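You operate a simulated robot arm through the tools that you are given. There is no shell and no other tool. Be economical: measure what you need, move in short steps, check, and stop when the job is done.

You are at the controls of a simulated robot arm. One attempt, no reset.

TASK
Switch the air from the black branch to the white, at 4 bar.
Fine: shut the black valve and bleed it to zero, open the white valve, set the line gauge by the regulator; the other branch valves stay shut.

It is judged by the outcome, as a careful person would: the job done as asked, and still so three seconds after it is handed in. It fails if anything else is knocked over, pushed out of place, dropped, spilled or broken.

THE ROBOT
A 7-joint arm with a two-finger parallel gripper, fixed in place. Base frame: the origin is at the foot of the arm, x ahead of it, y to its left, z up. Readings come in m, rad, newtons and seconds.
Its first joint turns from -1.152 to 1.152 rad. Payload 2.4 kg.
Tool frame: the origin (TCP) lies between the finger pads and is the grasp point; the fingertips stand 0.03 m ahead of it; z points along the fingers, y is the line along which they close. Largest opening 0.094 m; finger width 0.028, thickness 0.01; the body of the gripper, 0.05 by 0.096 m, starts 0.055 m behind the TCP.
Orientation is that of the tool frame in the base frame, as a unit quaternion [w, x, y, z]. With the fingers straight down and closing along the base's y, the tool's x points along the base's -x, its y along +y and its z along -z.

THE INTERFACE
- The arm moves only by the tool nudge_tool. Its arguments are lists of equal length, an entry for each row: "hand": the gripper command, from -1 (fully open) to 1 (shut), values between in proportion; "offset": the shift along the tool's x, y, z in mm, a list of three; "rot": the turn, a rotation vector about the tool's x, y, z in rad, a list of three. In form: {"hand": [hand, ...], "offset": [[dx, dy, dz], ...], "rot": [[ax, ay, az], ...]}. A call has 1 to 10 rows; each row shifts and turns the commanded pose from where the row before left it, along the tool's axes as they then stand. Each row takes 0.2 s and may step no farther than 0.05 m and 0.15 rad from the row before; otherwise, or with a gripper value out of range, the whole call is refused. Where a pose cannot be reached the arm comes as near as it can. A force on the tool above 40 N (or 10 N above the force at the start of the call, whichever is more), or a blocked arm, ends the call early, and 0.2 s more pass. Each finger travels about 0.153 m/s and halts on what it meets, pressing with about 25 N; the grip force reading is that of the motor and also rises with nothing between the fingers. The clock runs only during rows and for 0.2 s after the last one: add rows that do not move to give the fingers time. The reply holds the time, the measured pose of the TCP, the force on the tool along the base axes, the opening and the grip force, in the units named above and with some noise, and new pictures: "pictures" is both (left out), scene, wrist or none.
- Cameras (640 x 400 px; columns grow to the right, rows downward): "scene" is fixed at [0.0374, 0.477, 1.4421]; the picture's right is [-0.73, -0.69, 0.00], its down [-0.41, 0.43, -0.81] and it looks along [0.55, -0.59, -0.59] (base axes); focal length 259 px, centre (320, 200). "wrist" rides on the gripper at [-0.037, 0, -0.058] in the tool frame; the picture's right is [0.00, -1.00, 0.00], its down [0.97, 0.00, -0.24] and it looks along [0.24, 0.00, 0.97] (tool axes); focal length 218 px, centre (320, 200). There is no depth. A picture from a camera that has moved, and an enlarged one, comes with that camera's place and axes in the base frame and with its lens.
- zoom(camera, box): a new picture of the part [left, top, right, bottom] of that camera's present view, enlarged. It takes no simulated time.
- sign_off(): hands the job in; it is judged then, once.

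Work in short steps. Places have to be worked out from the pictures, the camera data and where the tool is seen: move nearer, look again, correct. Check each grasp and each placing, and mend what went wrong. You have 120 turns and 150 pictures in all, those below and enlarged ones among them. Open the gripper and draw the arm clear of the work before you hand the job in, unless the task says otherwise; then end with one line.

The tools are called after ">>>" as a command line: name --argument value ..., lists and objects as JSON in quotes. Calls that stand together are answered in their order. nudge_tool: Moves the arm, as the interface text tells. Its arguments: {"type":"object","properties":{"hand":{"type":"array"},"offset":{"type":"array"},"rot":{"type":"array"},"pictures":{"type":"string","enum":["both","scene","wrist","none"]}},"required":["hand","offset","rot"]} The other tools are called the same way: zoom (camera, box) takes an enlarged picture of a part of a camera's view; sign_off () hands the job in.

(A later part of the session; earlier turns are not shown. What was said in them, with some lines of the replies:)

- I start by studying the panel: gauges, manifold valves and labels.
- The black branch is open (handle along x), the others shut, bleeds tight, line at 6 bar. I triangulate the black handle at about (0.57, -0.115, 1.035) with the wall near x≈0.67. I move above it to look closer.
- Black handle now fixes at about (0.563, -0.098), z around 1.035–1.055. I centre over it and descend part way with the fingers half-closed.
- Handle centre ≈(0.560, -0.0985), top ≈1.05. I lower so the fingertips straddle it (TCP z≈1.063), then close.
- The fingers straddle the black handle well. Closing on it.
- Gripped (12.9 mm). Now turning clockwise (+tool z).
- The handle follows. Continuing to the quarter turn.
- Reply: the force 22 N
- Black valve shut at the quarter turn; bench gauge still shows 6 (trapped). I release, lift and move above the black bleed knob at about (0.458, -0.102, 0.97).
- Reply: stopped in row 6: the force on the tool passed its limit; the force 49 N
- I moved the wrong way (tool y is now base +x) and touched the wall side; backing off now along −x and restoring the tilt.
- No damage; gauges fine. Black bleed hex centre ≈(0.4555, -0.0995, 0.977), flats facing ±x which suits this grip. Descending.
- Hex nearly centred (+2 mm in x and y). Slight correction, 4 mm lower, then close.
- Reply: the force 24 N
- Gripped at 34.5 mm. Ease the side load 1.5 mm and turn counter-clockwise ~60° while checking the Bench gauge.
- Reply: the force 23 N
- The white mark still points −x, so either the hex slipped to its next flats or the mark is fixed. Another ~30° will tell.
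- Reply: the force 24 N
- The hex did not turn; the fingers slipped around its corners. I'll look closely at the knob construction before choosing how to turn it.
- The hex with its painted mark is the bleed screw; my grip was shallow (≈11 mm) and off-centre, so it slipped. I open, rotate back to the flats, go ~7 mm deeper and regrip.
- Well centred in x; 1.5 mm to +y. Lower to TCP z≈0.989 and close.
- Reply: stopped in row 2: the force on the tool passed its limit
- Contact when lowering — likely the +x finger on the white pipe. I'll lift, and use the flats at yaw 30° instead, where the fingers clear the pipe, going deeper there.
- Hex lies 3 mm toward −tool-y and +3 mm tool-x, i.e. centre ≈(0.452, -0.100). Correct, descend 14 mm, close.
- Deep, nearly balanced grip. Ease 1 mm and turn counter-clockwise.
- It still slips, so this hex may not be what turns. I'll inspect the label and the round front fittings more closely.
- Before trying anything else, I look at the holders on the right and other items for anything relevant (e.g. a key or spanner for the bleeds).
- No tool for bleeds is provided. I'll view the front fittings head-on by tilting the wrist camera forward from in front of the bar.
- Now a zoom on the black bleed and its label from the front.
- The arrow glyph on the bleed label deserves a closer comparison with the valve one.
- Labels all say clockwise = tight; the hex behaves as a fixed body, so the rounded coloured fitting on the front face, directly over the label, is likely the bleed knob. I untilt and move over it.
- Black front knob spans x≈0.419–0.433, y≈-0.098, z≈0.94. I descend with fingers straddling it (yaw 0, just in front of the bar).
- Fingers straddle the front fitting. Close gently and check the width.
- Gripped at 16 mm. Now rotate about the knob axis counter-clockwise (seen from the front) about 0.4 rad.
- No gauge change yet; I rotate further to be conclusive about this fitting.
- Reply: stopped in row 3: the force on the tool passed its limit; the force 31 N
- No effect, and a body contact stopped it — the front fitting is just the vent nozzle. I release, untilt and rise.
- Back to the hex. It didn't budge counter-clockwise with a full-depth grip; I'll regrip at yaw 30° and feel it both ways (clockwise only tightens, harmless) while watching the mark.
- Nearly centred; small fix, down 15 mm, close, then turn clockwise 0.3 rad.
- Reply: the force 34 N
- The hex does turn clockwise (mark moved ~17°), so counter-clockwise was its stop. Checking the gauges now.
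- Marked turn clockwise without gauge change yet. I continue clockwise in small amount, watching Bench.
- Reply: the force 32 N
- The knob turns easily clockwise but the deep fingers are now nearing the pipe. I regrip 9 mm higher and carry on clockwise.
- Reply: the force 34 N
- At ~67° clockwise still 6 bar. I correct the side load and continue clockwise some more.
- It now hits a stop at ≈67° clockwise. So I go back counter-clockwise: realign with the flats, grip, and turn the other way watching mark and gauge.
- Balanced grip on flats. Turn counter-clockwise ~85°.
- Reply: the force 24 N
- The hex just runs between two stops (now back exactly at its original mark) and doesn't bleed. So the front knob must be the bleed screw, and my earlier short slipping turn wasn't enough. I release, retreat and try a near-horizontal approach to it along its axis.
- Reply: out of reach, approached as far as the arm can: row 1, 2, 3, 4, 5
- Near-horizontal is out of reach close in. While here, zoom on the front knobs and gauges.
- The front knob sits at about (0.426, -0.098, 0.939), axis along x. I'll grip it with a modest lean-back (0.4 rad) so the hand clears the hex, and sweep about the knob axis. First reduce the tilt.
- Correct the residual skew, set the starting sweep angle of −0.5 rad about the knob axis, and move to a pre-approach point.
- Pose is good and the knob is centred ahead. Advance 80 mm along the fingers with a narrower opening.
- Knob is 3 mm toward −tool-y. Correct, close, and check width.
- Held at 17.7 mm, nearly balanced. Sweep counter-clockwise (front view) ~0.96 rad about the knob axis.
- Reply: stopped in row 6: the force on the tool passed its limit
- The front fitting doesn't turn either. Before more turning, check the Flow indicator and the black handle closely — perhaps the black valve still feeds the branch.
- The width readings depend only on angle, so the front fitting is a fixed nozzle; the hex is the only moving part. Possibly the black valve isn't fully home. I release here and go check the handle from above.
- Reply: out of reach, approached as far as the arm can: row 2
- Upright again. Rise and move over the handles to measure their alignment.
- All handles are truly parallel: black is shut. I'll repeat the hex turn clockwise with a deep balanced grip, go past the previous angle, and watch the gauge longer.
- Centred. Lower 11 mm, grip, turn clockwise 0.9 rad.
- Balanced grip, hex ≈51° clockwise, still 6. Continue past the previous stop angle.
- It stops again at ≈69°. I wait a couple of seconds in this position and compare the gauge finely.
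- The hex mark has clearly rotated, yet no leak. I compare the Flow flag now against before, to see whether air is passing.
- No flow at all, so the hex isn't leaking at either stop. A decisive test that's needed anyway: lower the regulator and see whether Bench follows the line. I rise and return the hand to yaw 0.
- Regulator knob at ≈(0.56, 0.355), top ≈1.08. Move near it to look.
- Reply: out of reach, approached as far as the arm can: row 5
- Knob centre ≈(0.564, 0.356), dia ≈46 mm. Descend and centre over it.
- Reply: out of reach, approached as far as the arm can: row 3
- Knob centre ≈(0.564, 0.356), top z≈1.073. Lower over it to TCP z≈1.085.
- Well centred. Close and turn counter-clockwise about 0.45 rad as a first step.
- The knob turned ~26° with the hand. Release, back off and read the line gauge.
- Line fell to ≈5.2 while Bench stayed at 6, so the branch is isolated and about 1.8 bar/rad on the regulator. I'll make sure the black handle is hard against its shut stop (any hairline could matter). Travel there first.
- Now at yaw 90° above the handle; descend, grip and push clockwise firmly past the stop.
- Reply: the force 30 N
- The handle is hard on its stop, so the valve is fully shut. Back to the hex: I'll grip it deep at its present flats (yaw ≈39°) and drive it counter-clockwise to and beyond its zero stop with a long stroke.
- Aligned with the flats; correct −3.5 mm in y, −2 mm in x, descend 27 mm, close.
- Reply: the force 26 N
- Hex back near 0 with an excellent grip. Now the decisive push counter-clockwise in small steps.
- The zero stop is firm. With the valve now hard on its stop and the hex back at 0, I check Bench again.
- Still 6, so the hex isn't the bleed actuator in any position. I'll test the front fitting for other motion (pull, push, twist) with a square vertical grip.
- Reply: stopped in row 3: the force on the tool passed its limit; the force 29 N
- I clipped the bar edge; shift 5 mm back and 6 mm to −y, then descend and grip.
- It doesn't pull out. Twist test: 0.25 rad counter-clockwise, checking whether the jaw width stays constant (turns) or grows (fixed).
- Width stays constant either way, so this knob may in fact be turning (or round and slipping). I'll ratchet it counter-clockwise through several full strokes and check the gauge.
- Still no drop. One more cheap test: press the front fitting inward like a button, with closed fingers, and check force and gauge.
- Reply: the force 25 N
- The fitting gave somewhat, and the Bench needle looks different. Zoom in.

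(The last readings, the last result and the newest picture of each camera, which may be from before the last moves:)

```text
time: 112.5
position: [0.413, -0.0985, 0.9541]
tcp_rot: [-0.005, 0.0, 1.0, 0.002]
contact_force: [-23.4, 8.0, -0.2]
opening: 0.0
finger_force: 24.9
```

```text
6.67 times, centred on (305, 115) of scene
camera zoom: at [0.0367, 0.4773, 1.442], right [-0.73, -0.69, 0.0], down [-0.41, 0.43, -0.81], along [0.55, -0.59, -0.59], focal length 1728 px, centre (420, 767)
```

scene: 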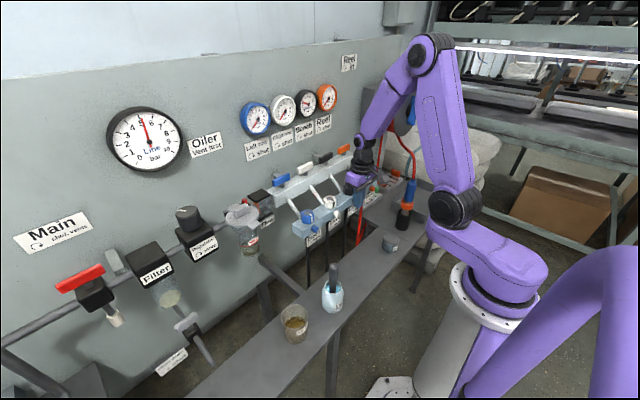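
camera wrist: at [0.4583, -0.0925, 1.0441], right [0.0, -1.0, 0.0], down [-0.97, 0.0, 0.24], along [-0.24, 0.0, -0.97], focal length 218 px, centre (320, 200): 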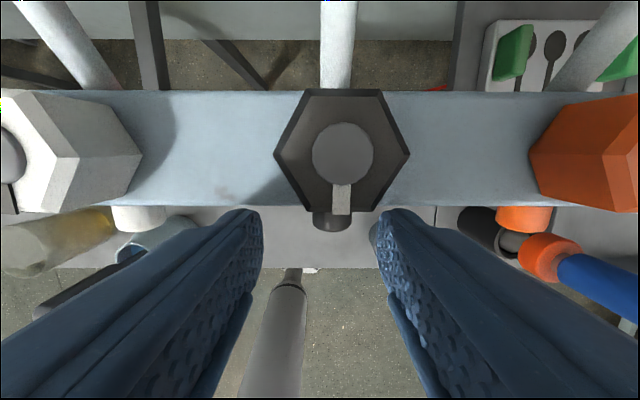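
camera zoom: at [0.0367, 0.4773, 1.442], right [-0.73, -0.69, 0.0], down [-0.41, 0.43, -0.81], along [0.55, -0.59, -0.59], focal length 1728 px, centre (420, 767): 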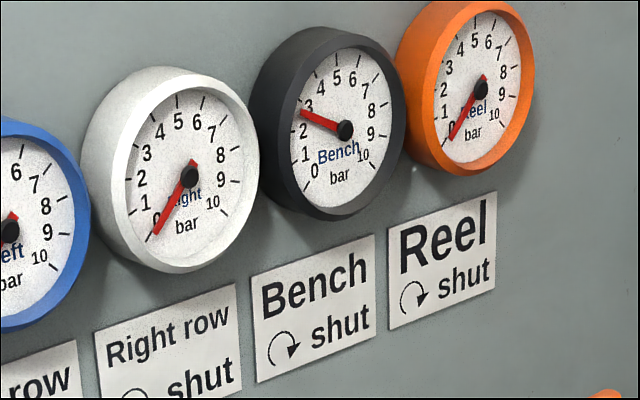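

It's a push-to-bleed button — Bench is down to ≈2.8 and falling. Hold it pressed until zero.

>>> nudge_tool --hand '[1, 1, 1, 1, 1, 1, 1, 1, 1, 1]' --offset '[[0, 0, 0], [0, 0, 0], [0, 0, 0], [0, 0, 0], [0, 0, 0], [0, 0, 0], [0, 0, 0], [0, 0, 0], [0, 0, 0], [0, 0, 0]]' --rot '[[0, 0, 0], [0, 0, 0], [0, 0, 0], [0, 0, 0], [0, 0, 0], [0, 0, 0], [0, 0, 0], [0, 0, 0], [0, 0, 0], [0, 0, 0]]' --pictures "none"

>>> nudge_tool --hand '[1, 1, 1, 1, 1, 1, 1, 1, 1, 1]' --offset '[[0, 0, 0], [0, 0, 0], [0, 0, 0], [0, 0, 0], [0, 0, 0], [0, 0, 0], [0, 0, 0], [0, 0, 0], [0, 0, 0], [0, 0, 0]]' --rot '[[0, 0, 0], [0, 0, 0], [0, 0, 0], [0, 0, 0], [0, 0, 0], [0, 0, 0], [0, 0, 0], [0, 0, 0], [0, 0, 0], [0, 0, 0]]' --pictures "none"

>>> zoom --camera "scene" --box '[260, 85, 350, 145]'

```text
time: 114.7
position: [0.4127, -0.0982, 0.9544]
tcp_rot: [-0.005, -0.002, 1.0, 0.002]
contact_force: [-23.3, 7.4, -4.0]
opening: 0.0001
finger_force: 25.3
```

```text
time: 116.8
position: [0.4131, -0.0991, 0.9539]
tcp_rot: [-0.005, -0.002, 1.0, 0.002]
contact_force: [-23.9, 3.5, -1.1]
opening: 0.0
finger_force: 25.2
```

```text
6.67 times, centred on (305, 115) of scene
camera zoom: at [0.0368, 0.4772, 1.4421], right [-0.73, -0.69, 0.0], down [-0.41, 0.43, -0.81], along [0.55, -0.59, -0.59], focal length 1728 px, centre (420, 767)
```

zoom: 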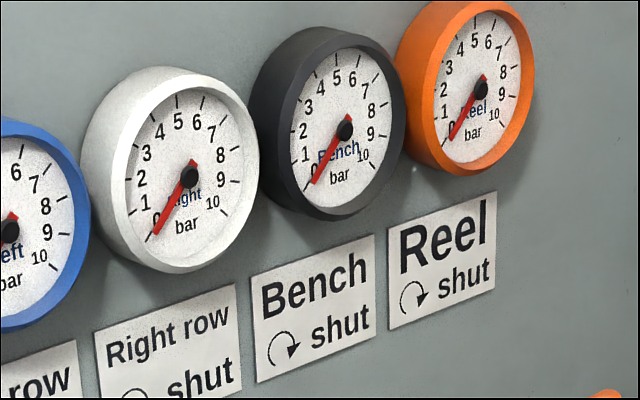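

Bench is at zero. Release the button and head for the white handle at about (0.560, -0.0055).

>>> nudge_tool --hand '[1, 1, 0.5, 0, -0.3, -0.3, -0.3, -0.3, -0.3]' --offset '[[35, 0, 0], [0, 0, -45], [0, 0, -50], [0, 0, -50], [0, 0, -50], [-45, 23, 0], [-45, 23, 0], [-45, 23, 0], [-45, 23, 0]]' --rot '[[0, 0, 0], [0, 0, 0], [0, 0, 0], [0, 0, 0], [0, 0, 0], [0, 0, 0], [0, 0, 0], [0, 0, 0], [0, 0, 0]]' --pictures "none"

>>> nudge_tool --hand '[-0.3, -0.3, -0.3, -0.3, -0.3, -0.3, -0.3, -0.3, -0.3, -0.3]' --offset '[[0, 0, 0], [0, 0, 0], [0, 0, 0], [0, 0, 0], [0, 0, 0], [0, 0, 0], [0, 0, 0], [0, 0, 0], [0, 0, 0], [0, 0, 0]]' --rot '[[0, 0, 0.15], [0, 0, 0.15], [0, 0, 0.15], [0, 0, 0.15], [0, 0, 0.15], [0, 0, 0.15], [0, 0, 0.15], [0, 0, 0.15], [0, 0, 0.15], [0, 0, 0.15]]' --pictures "none"

>>> nudge_tool --hand '[-0.3, -0.3, -0.3]' --offset '[[0, 0, 20], [0, 0, 15], [0, 0, 0]]' --rot '[[0, 0, 0.07], [0, 0, 0], [0, 0, 0]]' --pictures "wrist"

```text
refused: row 6 steps farther than a row can; nothing moved
```

```text
time: 117.3
position: [0.4115, -0.1045, 0.954]
tcp_rot: [-0.008, 0.075, 0.997, 0.0]
contact_force: [-8.3, -3.1, -0.5]
opening: 0.0588
finger_force: 0.0
stopped in row 2: the force on the tool passed its limit (the readings are from after the stop); the commanded pose is now the measured one
```

```text
time: 117.8
position: [0.4053, -0.1025, 0.9257]
tcp_rot: [-0.014, 0.107, 0.994, 0.002]
contact_force: [-4.7, -0.7, -1.1]
opening: 0.0603
finger_force: 0.1
stopped in row 2: the force on the tool passed its limit (the readings are from after the stop); the commanded pose is now the measured one
camera wrist: at [0.4457, -0.1098, 0.9833], right [-0.21, -0.98, 0.0], down [-0.94, 0.21, 0.27], along [-0.26, 0.06, -0.96], focal length 218 px, centre (320, 200)
```

wrist: 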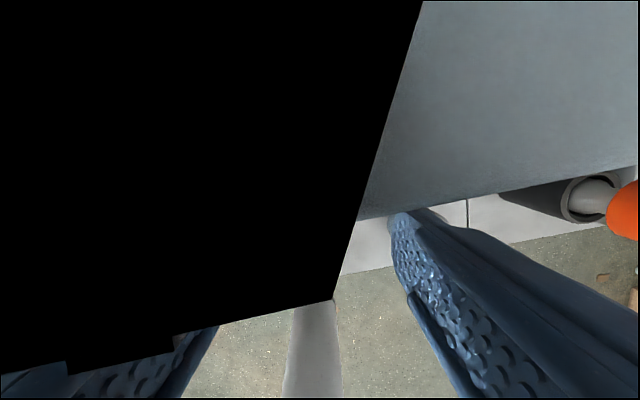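

The first call was refused and the rest ran in the wrong place, pressing near the hex. I immediately back off in −x, then rise.

>>> nudge_tool --hand '[-0.3, -0.3, -0.3, -0.3, -0.3, -0.3]' --offset '[[15, 0, 0], [25, 0, -10], [0, 0, -40], [0, 0, -45], [0, 0, -45], [0, 0, -45]]' --rot '[[0, 0, 0], [0, -0.028, 0], [0, 0, 0], [0, 0, 0], [0, 0, 0], [0, 0, 0]]' --pictures "wrist"

```text
time: 119.2
position: [0.3682, -0.0954, 1.1134]
tcp_rot: [0.001, 0.109, 0.994, 0.0]
contact_force: [-0.1, -0.3, 1.2]
opening: 0.0612
finger_force: 0.1
camera wrist: at [0.4051, -0.1023, 1.1705], right [-0.21, -0.98, 0.0], down [-0.95, 0.21, 0.24], along [-0.23, 0.05, -0.97], focal length 218 px, centre (320, 200)
```

wrist: 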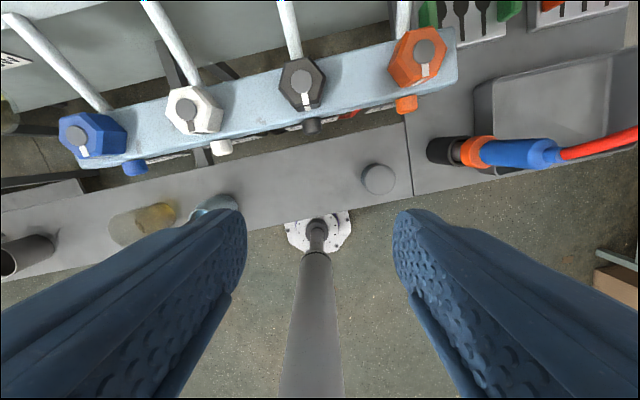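

All intact. Rise and rotate to yaw 90°, then translate above the white handle (separate, checked calls).

>>> nudge_tool --hand '[-0.3, -0.3, -0.3, -0.3, -0.3, -0.3, -0.3, -0.3, -0.3, -0.3]' --offset '[[0, 0, -25], [0, 0, -25], [0, 0, 0], [0, 0, 0], [0, 0, 0], [0, 0, 0], [0, 0, 0], [0, 0, 0], [0, 0, 0], [0, 0, 0]]' --rot '[[0, 0, 0.15], [0, 0, 0.15], [0, 0, 0.15], [0, 0, 0.15], [0, 0, 0.15], [0, 0, 0.15], [0, 0, 0.15], [0, 0, 0.15], [0, 0, 0.148], [0, 0, 0]]' --pictures "none"

```text
time: 121.5
position: [0.3677, -0.095, 1.1635]
tcp_rot: [0.001, 0.705, 0.709, 0.001]
contact_force: [-0.1, 0.3, -0.1]
opening: 0.0612
finger_force: 0.1
```

Now translate to above the white handle.

>>> nudge_tool --hand '[-0.3, -0.3, -0.3, -0.3, -0.3, -0.3, -0.3]' --offset '[[18, 38, 0], [18, 38, 0], [18, 38, 0], [18, 39, 0], [18, 39, 0], [0, 0, 30], [0, 0, 0]]' --rot '[[0, 0, 0], [0, 0, 0], [0, 0, 0], [0, 0, 0], [0, 0, 0.005], [0, 0, 0], [0, 0, 0]]' --pictures "wrist"

```text
time: 123.0
position: [0.561, -0.0012, 1.1359]
tcp_rot: [0.001, 0.707, 0.708, 0.001]
contact_force: [0.0, 0.3, -0.3]
opening: 0.061
finger_force: 0.1
camera wrist: at [0.5618, -0.0368, 1.193], right [-1.0, 0.0, 0.0], down [0.0, 0.97, 0.24], along [0.0, 0.24, -0.97], focal length 218 px, centre (320, 200)
```

wrist: 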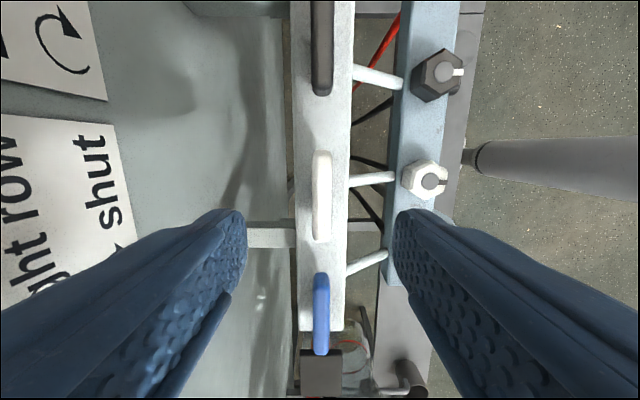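

White handle centre ≈(0.561, -0.005). Shift 4 mm, descend to 1.065 and grip.

>>> nudge_tool --hand '[-0.3, -0.3, -0.3, 0.3, 1, 1]' --offset '[[-4, 0, 25], [0, 0, 25], [0, 0, 21], [0, 0, 0], [0, 0, 0], [0, 0, 0]]' --rot '[[0, 0, 0], [0, 0, 0], [0, 0, 0], [0, 0, 0], [0, 0, 0], [0, 0, 0]]' --pictures "none"

```text
time: 124.5
position: [0.5596, -0.0061, 1.0614]
tcp_rot: [0.0, 0.706, 0.708, 0.0]
contact_force: [-3.6, -0.9, -1.5]
opening: 0.0174
finger_force: 45.3
```

Gripped (17 mm). Turn counter-clockwise 90° in two calls.

>>> nudge_tool --hand '[1, 1, 1, 1, 1, 1]' --offset '[[0, 0, 0], [0, 0, 0], [0, 0, 0], [0, 0, 0], [0, 0, 0], [0, 0, 0]]' --rot '[[0, 0, -0.13], [0, 0, -0.13], [0, 0, -0.13], [0, 0, -0.13], [0, 0, -0.13], [0, 0, -0.13]]' --pictures "wrist"

```text
time: 125.8
position: [0.5611, -0.0052, 1.0609]
tcp_rot: [0.002, 0.383, 0.924, 0.001]
contact_force: [7.5, 3.4, -8.6]
opening: 0.0175
finger_force: 44.7
camera wrist: at [0.5876, -0.0306, 1.1193], right [-0.71, -0.71, 0.0], down [-0.69, 0.69, 0.24], along [-0.17, 0.17, -0.97], focal length 218 px, centre (320, 200)
```

wrist: 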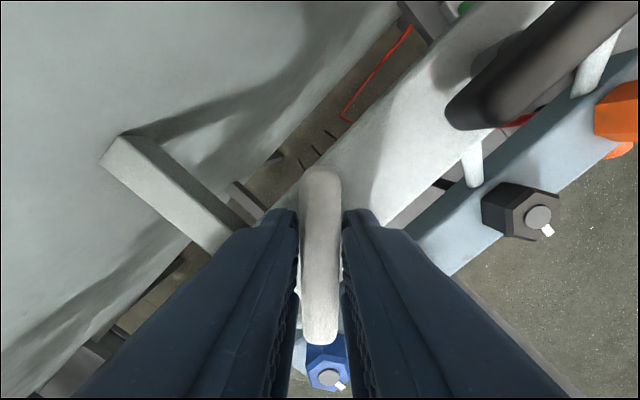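

It follows. Complete the quarter turn, slightly past to meet the stop.

>>> nudge_tool --hand '[1, 1, 1, 1, 1, 1, 1]' --offset '[[0, 0, 0], [0, 0, 0], [0, 0, 0], [0, 0, 0], [0, 0, 0], [0, 0, 0], [0, 0, 0]]' --rot '[[0, 0, -0.13], [0, 0, -0.13], [0, 0, -0.13], [0, 0, -0.13], [0, 0, -0.13], [0, 0, -0.16], [0, 0, 0]]' --pictures "none"

```text
refused: row 6 steps farther than a row can; nothing moved
```

Row limit exceeded; resend with 0.14.

>>> nudge_tool --hand '[1, 1, 1, 1, 1, 1, 1]' --offset '[[0, 0, 0], [0, 0, 0], [0, 0, 0], [0, 0, 0], [0, 0, 0], [0, 0, 0], [0, 0, 0]]' --rot '[[0, 0, -0.13], [0, 0, -0.13], [0, 0, -0.13], [0, 0, -0.14], [0, 0, -0.14], [0, 0, -0.14], [0, 0, 0]]' --pictures "none"

>>> zoom --camera "scene" --box '[230, 75, 350, 210]'

```text
time: 127.5
position: [0.5604, -0.0044, 1.0644]
tcp_rot: [0.003, -0.011, 1.0, 0.002]
contact_force: [0.5, 14.2, 9.7]
opening: 0.0127
finger_force: 44.9
```

```text
2.96 times, centred on (290, 142) of scene
camera zoom: at [0.0372, 0.4775, 1.442], right [-0.73, -0.69, 0.0], down [-0.41, 0.43, -0.81], along [0.55, -0.59, -0.59], focal length 768 px, centre (409, 370)
```

zoom: 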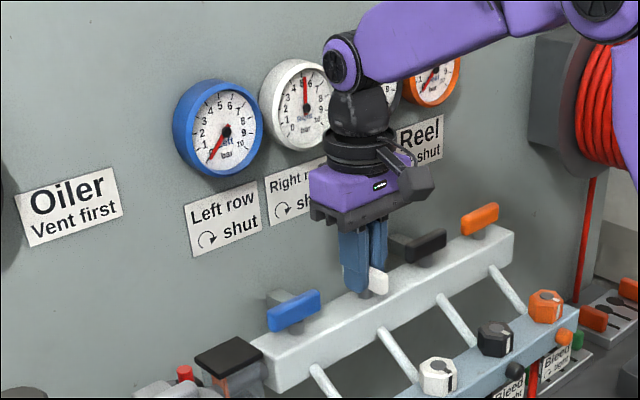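

White is open and its gauge reads ≈5.2; handle at its stop. Release, lift and travel to the regulator.

>>> nudge_tool --hand '[-0.3, -0.3, -0.3, -0.3]' --offset '[[0, 0, 0], [0, 0, 0], [0, 0, -40], [0, 0, -45]]' --rot '[[0, 0, 0], [0, 0, 0], [0, 0, 0], [0, 0, 0.02]]' --pictures "none"

>>> nudge_tool --hand '[-0.5, -0.5, -0.5, -0.5, -0.5, -0.5, -0.5, -0.5, -0.5, -0.5]' --offset '[[8, 45, 0], [0, 45, 0], [0, 45, 0], [0, 45, 0], [0, 45, 0], [0, 45, 0], [0, 45, 0], [0, 44, 8], [0, 0, 7], [0, 0, 0]]' --rot '[[0, 0, 0], [0, 0, 0], [0, 0, 0], [0, 0, 0], [0, 0, 0], [0, 0, 0], [0, 0, 0], [0, 0, 0], [0, 0, 0], [0, 0, 0]]' --pictures "wrist"

```text
time: 128.4
position: [0.5614, -0.0098, 1.1456]
tcp_rot: [0.001, -0.001, 1.0, 0.0]
contact_force: [-0.9, -0.2, -0.3]
opening: 0.0612
finger_force: 0.1
```

```text
time: 130.7
position: [0.5512, 0.3508, 1.1294]
tcp_rot: [0.001, -0.001, 1.0, 0.0]
contact_force: [0.5, 0.0, -0.4]
opening: 0.0704
finger_force: 0.1
out of reach, approached as far as the arm can: row 8
camera wrist: at [0.5876, 0.352, 1.1881], right [0.0, -1.0, 0.0], down [-0.97, 0.0, 0.24], along [-0.24, 0.0, -0.97], focal length 218 px, centre (320, 200)
```

wrist: 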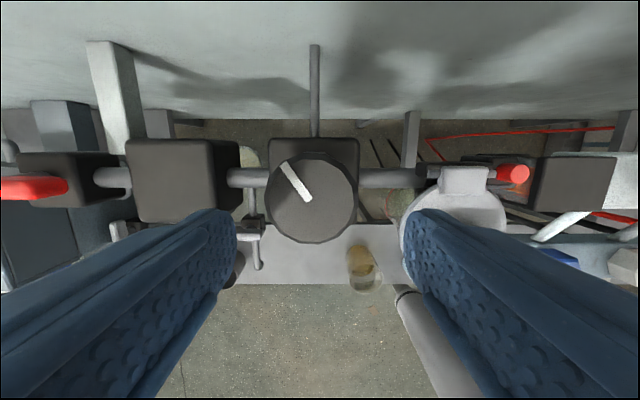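

Descend over the knob and pre-rotate +0.3 rad for stroke room.

>>> nudge_tool --hand '[-0.5, -0.5, -0.5, -0.5, -0.5, 0, 1, 1]' --offset '[[-2, 2, 20], [-4, 3, 14], [-4, 0, 11], [0, 0, 0], [0, 0, 0], [0, 0, 0], [0, 0, 0], [0, 0, 0]]' --rot '[[0, 0, 0], [0, 0, 0], [0, 0, 0], [0, 0, 0.15], [0, 0, 0.15], [0, 0, 0], [0, 0, 0], [0, 0, 0]]' --pictures "none"

```text
time: 132.4
position: [0.5585, 0.3553, 1.0859]
tcp_rot: [0.002, 0.149, 0.989, 0.001]
contact_force: [2.4, 2.3, 1.9]
opening: 0.0476
finger_force: 44.9
```

Gripped well. Turn counter-clockwise 0.6 rad.

>>> nudge_tool --hand '[1, 1, 1, 1, 1]' --offset '[[0, 0, 0], [0, 0, 0], [0, 0, 0], [0, 0, 0], [0, 0, 0]]' --rot '[[0, 0, -0.15], [0, 0, -0.15], [0, 0, -0.15], [0, 0, -0.15], [0, 0, 0]]' --pictures "none"

>>> zoom --camera "scene" --box '[100, 80, 350, 180]'

```text
time: 133.7
position: [0.558, 0.3546, 1.0857]
tcp_rot: [0.002, -0.151, 0.989, 0.0]
contact_force: [0.0, -4.5, 10.9]
opening: 0.0479
finger_force: 44.4
```

```text
2.56 times, centred on (225, 130) of scene
camera zoom: at [0.0373, 0.4767, 1.4422], right [-0.73, -0.69, 0.0], down [-0.41, 0.43, -0.81], along [0.55, -0.59, -0.59], focal length 664 px, centre (563, 379)
```

zoom: 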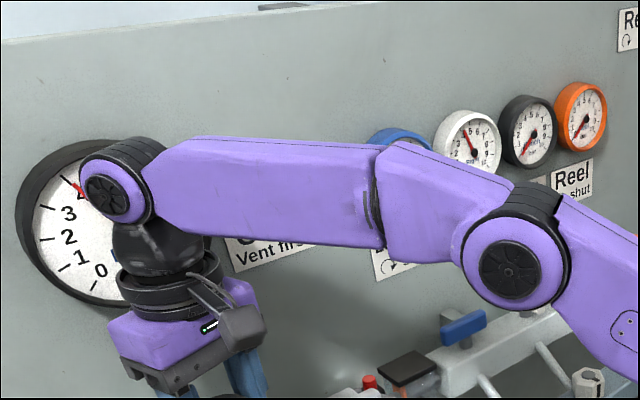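

The needle tip is visible near 4; zoom closely.

>>> zoom --camera "scene" --box '[104, 130, 154, 205]'

>>> zoom --camera "scene" --box '[264, 88, 324, 148]'

```text
5.33 times, centred on (129, 168) of scene
camera zoom: at [0.0373, 0.4767, 1.4422], right [-0.73, -0.69, 0.0], down [-0.41, 0.43, -0.81], along [0.55, -0.59, -0.59], focal length 1383 px, centre (1339, 373)
```

zoom: 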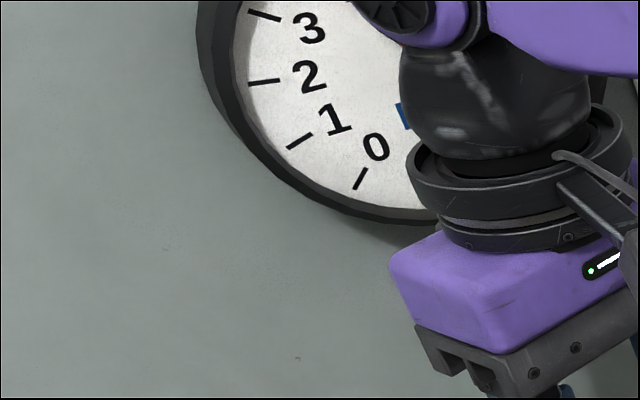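

```text
6.67 times, centred on (294, 118) of scene
camera zoom: at [0.0373, 0.4767, 1.4422], right [-0.73, -0.69, 0.0], down [-0.41, 0.43, -0.81], along [0.55, -0.59, -0.59], focal length 1728 px, centre (493, 747)
```

zoom: 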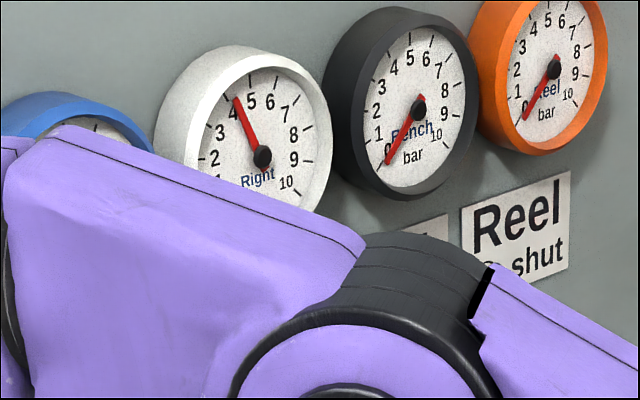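

Zoom the visible needle-tip part of the line gauge.

>>> zoom --camera "scene" --box '[104, 132, 150, 172]'

```text
10.00 times, centred on (127, 152) of scene
camera zoom: at [0.0373, 0.4767, 1.4422], right [-0.73, -0.69, 0.0], down [-0.41, 0.43, -0.81], along [0.55, -0.59, -0.59], focal length 2593 px, centre (2250, 680)
```

zoom: 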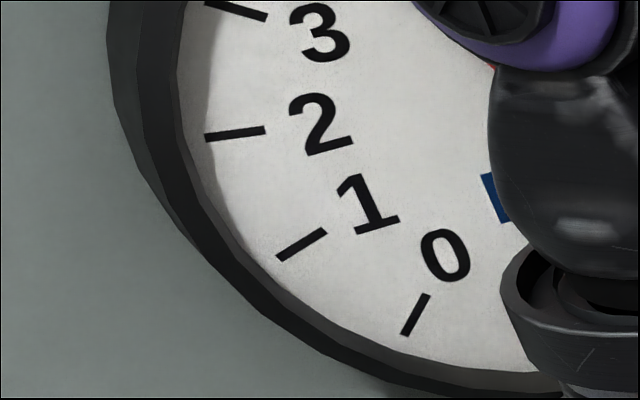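

I mis-set the box; the tip is around (129, 124).

>>> zoom --camera "scene" --box '[106, 108, 146, 133]'

```text
16.00 times, centred on (126, 120) of scene
camera zoom: at [0.0373, 0.4767, 1.4422], right [-0.73, -0.69, 0.0], down [-0.41, 0.43, -0.81], along [0.55, -0.59, -0.59], focal length 4148 px, centre (3424, 1472)
```

zoom: 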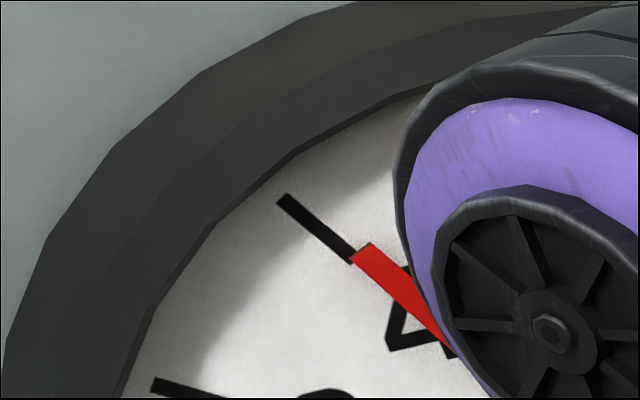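

Reading ≈4.08. Turn another 0.045 rad counter-clockwise.

>>> nudge_tool --hand '[1, 1, 1]' --offset '[[0, 0, 0], [0, 0, 0], [0, 0, 0]]' --rot '[[0, 0, -0.045], [0, 0, 0], [0, 0, 0]]' --pictures "none"

>>> nudge_tool --hand '[-0.4, -0.5, -0.5, -0.5, -0.5, -0.5, -0.5, -0.5, -0.5]' --offset '[[0, 0, 0], [0, 0, 0], [0, 0, -30], [15, -5, -20], [35, -30, 0], [35, -30, 0], [35, -30, 0], [0, -30, 0], [0, 0, 0]]' --rot '[[0, 0, 0], [0, 0, 0], [0, 0, 0], [0, 0, 0], [0, 0, 0], [0, 0, 0], [0, 0, 0], [0, 0, 0], [0, 0, 0]]' --pictures "none"

>>> zoom --camera "scene" --box '[100, 95, 220, 180]'

```text
time: 134.4
position: [0.5578, 0.3552, 1.0857]
tcp_rot: [0.002, -0.172, 0.985, 0.001]
contact_force: [0.6, -3.2, 11.6]
opening: 0.0478
finger_force: 44.8
```

```text
time: 136.4
position: [0.4888, 0.198, 1.1347]
tcp_rot: [0.001, -0.172, 0.985, -0.001]
contact_force: [0.4, 0.5, -0.2]
opening: 0.0707
finger_force: 0.0
```

```text
4.71 times, centred on (160, 138) of scene
camera zoom: at [0.0374, 0.477, 1.4421], right [-0.73, -0.69, 0.0], down [-0.41, 0.43, -0.81], along [0.55, -0.59, -0.59], focal length 1220 px, centre (1073, 494)
```

zoom: 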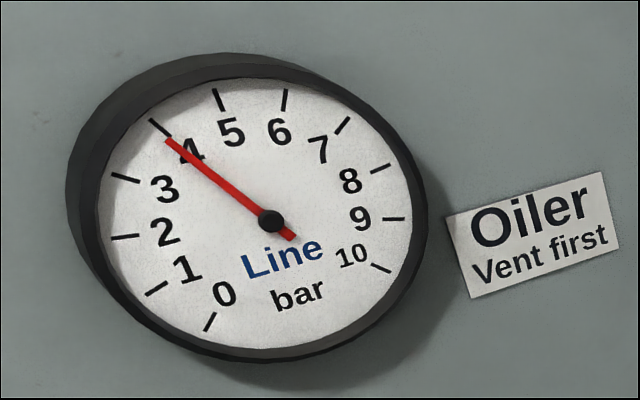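

Line reads 4.0. Now draw the arm clear with the gripper open and check everything.

>>> nudge_tool --hand '[-1, -1, -1, -1, -1]' --offset '[[20, 0, -35], [30, 0, -35], [30, 0, -35], [20, 0, -20], [0, 0, 0]]' --rot '[[0, 0, 0], [0, 0, 0.1], [0, 0, 0.12], [0, 0, 0.12], [0, 0, 0]]'

>>> zoom --camera "scene" --box '[230, 80, 350, 165]'

>>> zoom --camera "scene" --box '[265, 140, 395, 240]'

```text
time: 137.7
position: [0.393, 0.1704, 1.2594]
tcp_rot: [0.001, -0.003, 1.0, -0.001]
contact_force: [-0.8, 0.3, -0.8]
opening: 0.094
finger_force: 0.1
camera wrist: at [0.4305, 0.1711, 1.3178], right [0.0, -1.0, 0.0], down [-0.97, 0.0, 0.24], along [-0.24, 0.0, -0.97], focal length 218 px, centre (320, 200)
```

scene: 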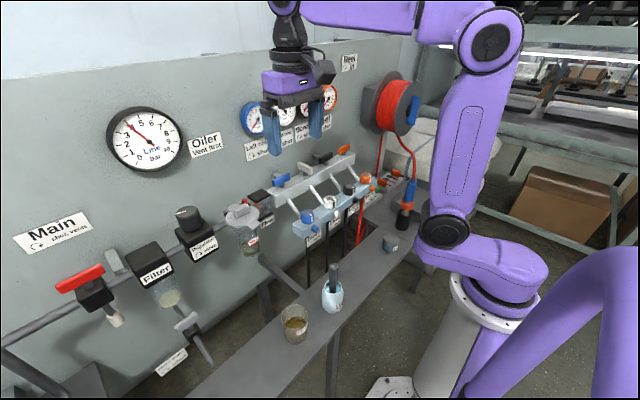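
wrist: 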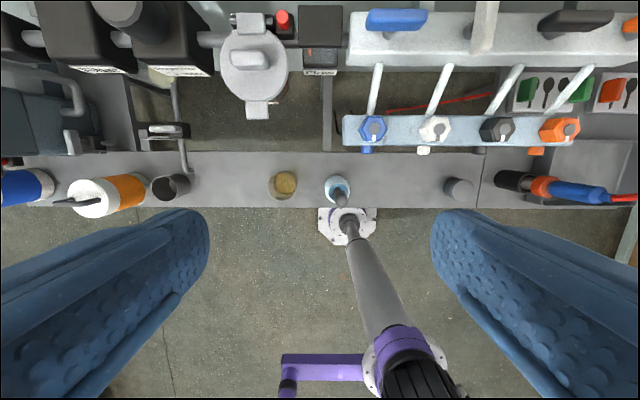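

```text
4.71 times, centred on (290, 122) of scene
camera zoom: at [0.0374, 0.477, 1.4421], right [-0.73, -0.69, 0.0], down [-0.41, 0.43, -0.81], along [0.55, -0.59, -0.59], focal length 1220 px, centre (461, 565)
```

zoom: 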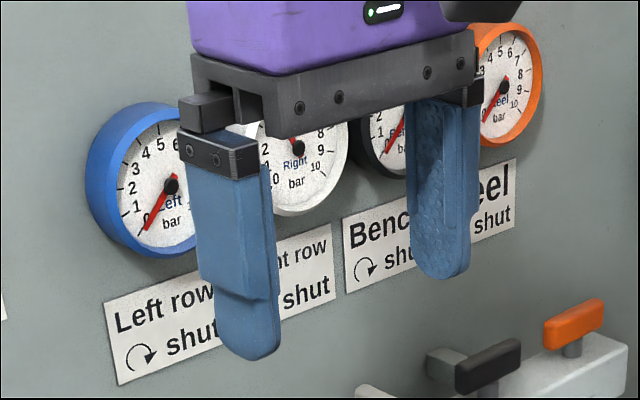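

```text
4.00 times, centred on (330, 190) of scene
camera zoom: at [0.0374, 0.477, 1.4421], right [-0.73, -0.69, 0.0], down [-0.41, 0.43, -0.81], along [0.55, -0.59, -0.59], focal length 1037 px, centre (280, 240)
```

zoom: 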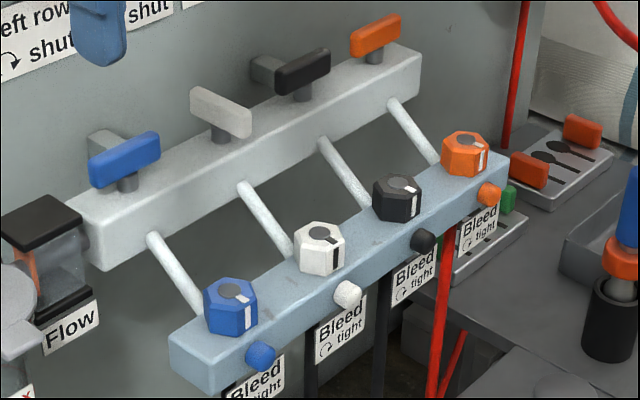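

Line is at 4 bar, white is open, black is shut and at zero, the other valves and bleeds are as they were, and the arm is clear with the gripper open. I'm handing the job in.

>>> sign_off

```text
The job is handed in.
```

The air is switched from black to white: the black valve is shut and that branch is bled to 0 bar, the white valve is open, and the line gauge reads 4 bar; the blue and orange valves were left shut.
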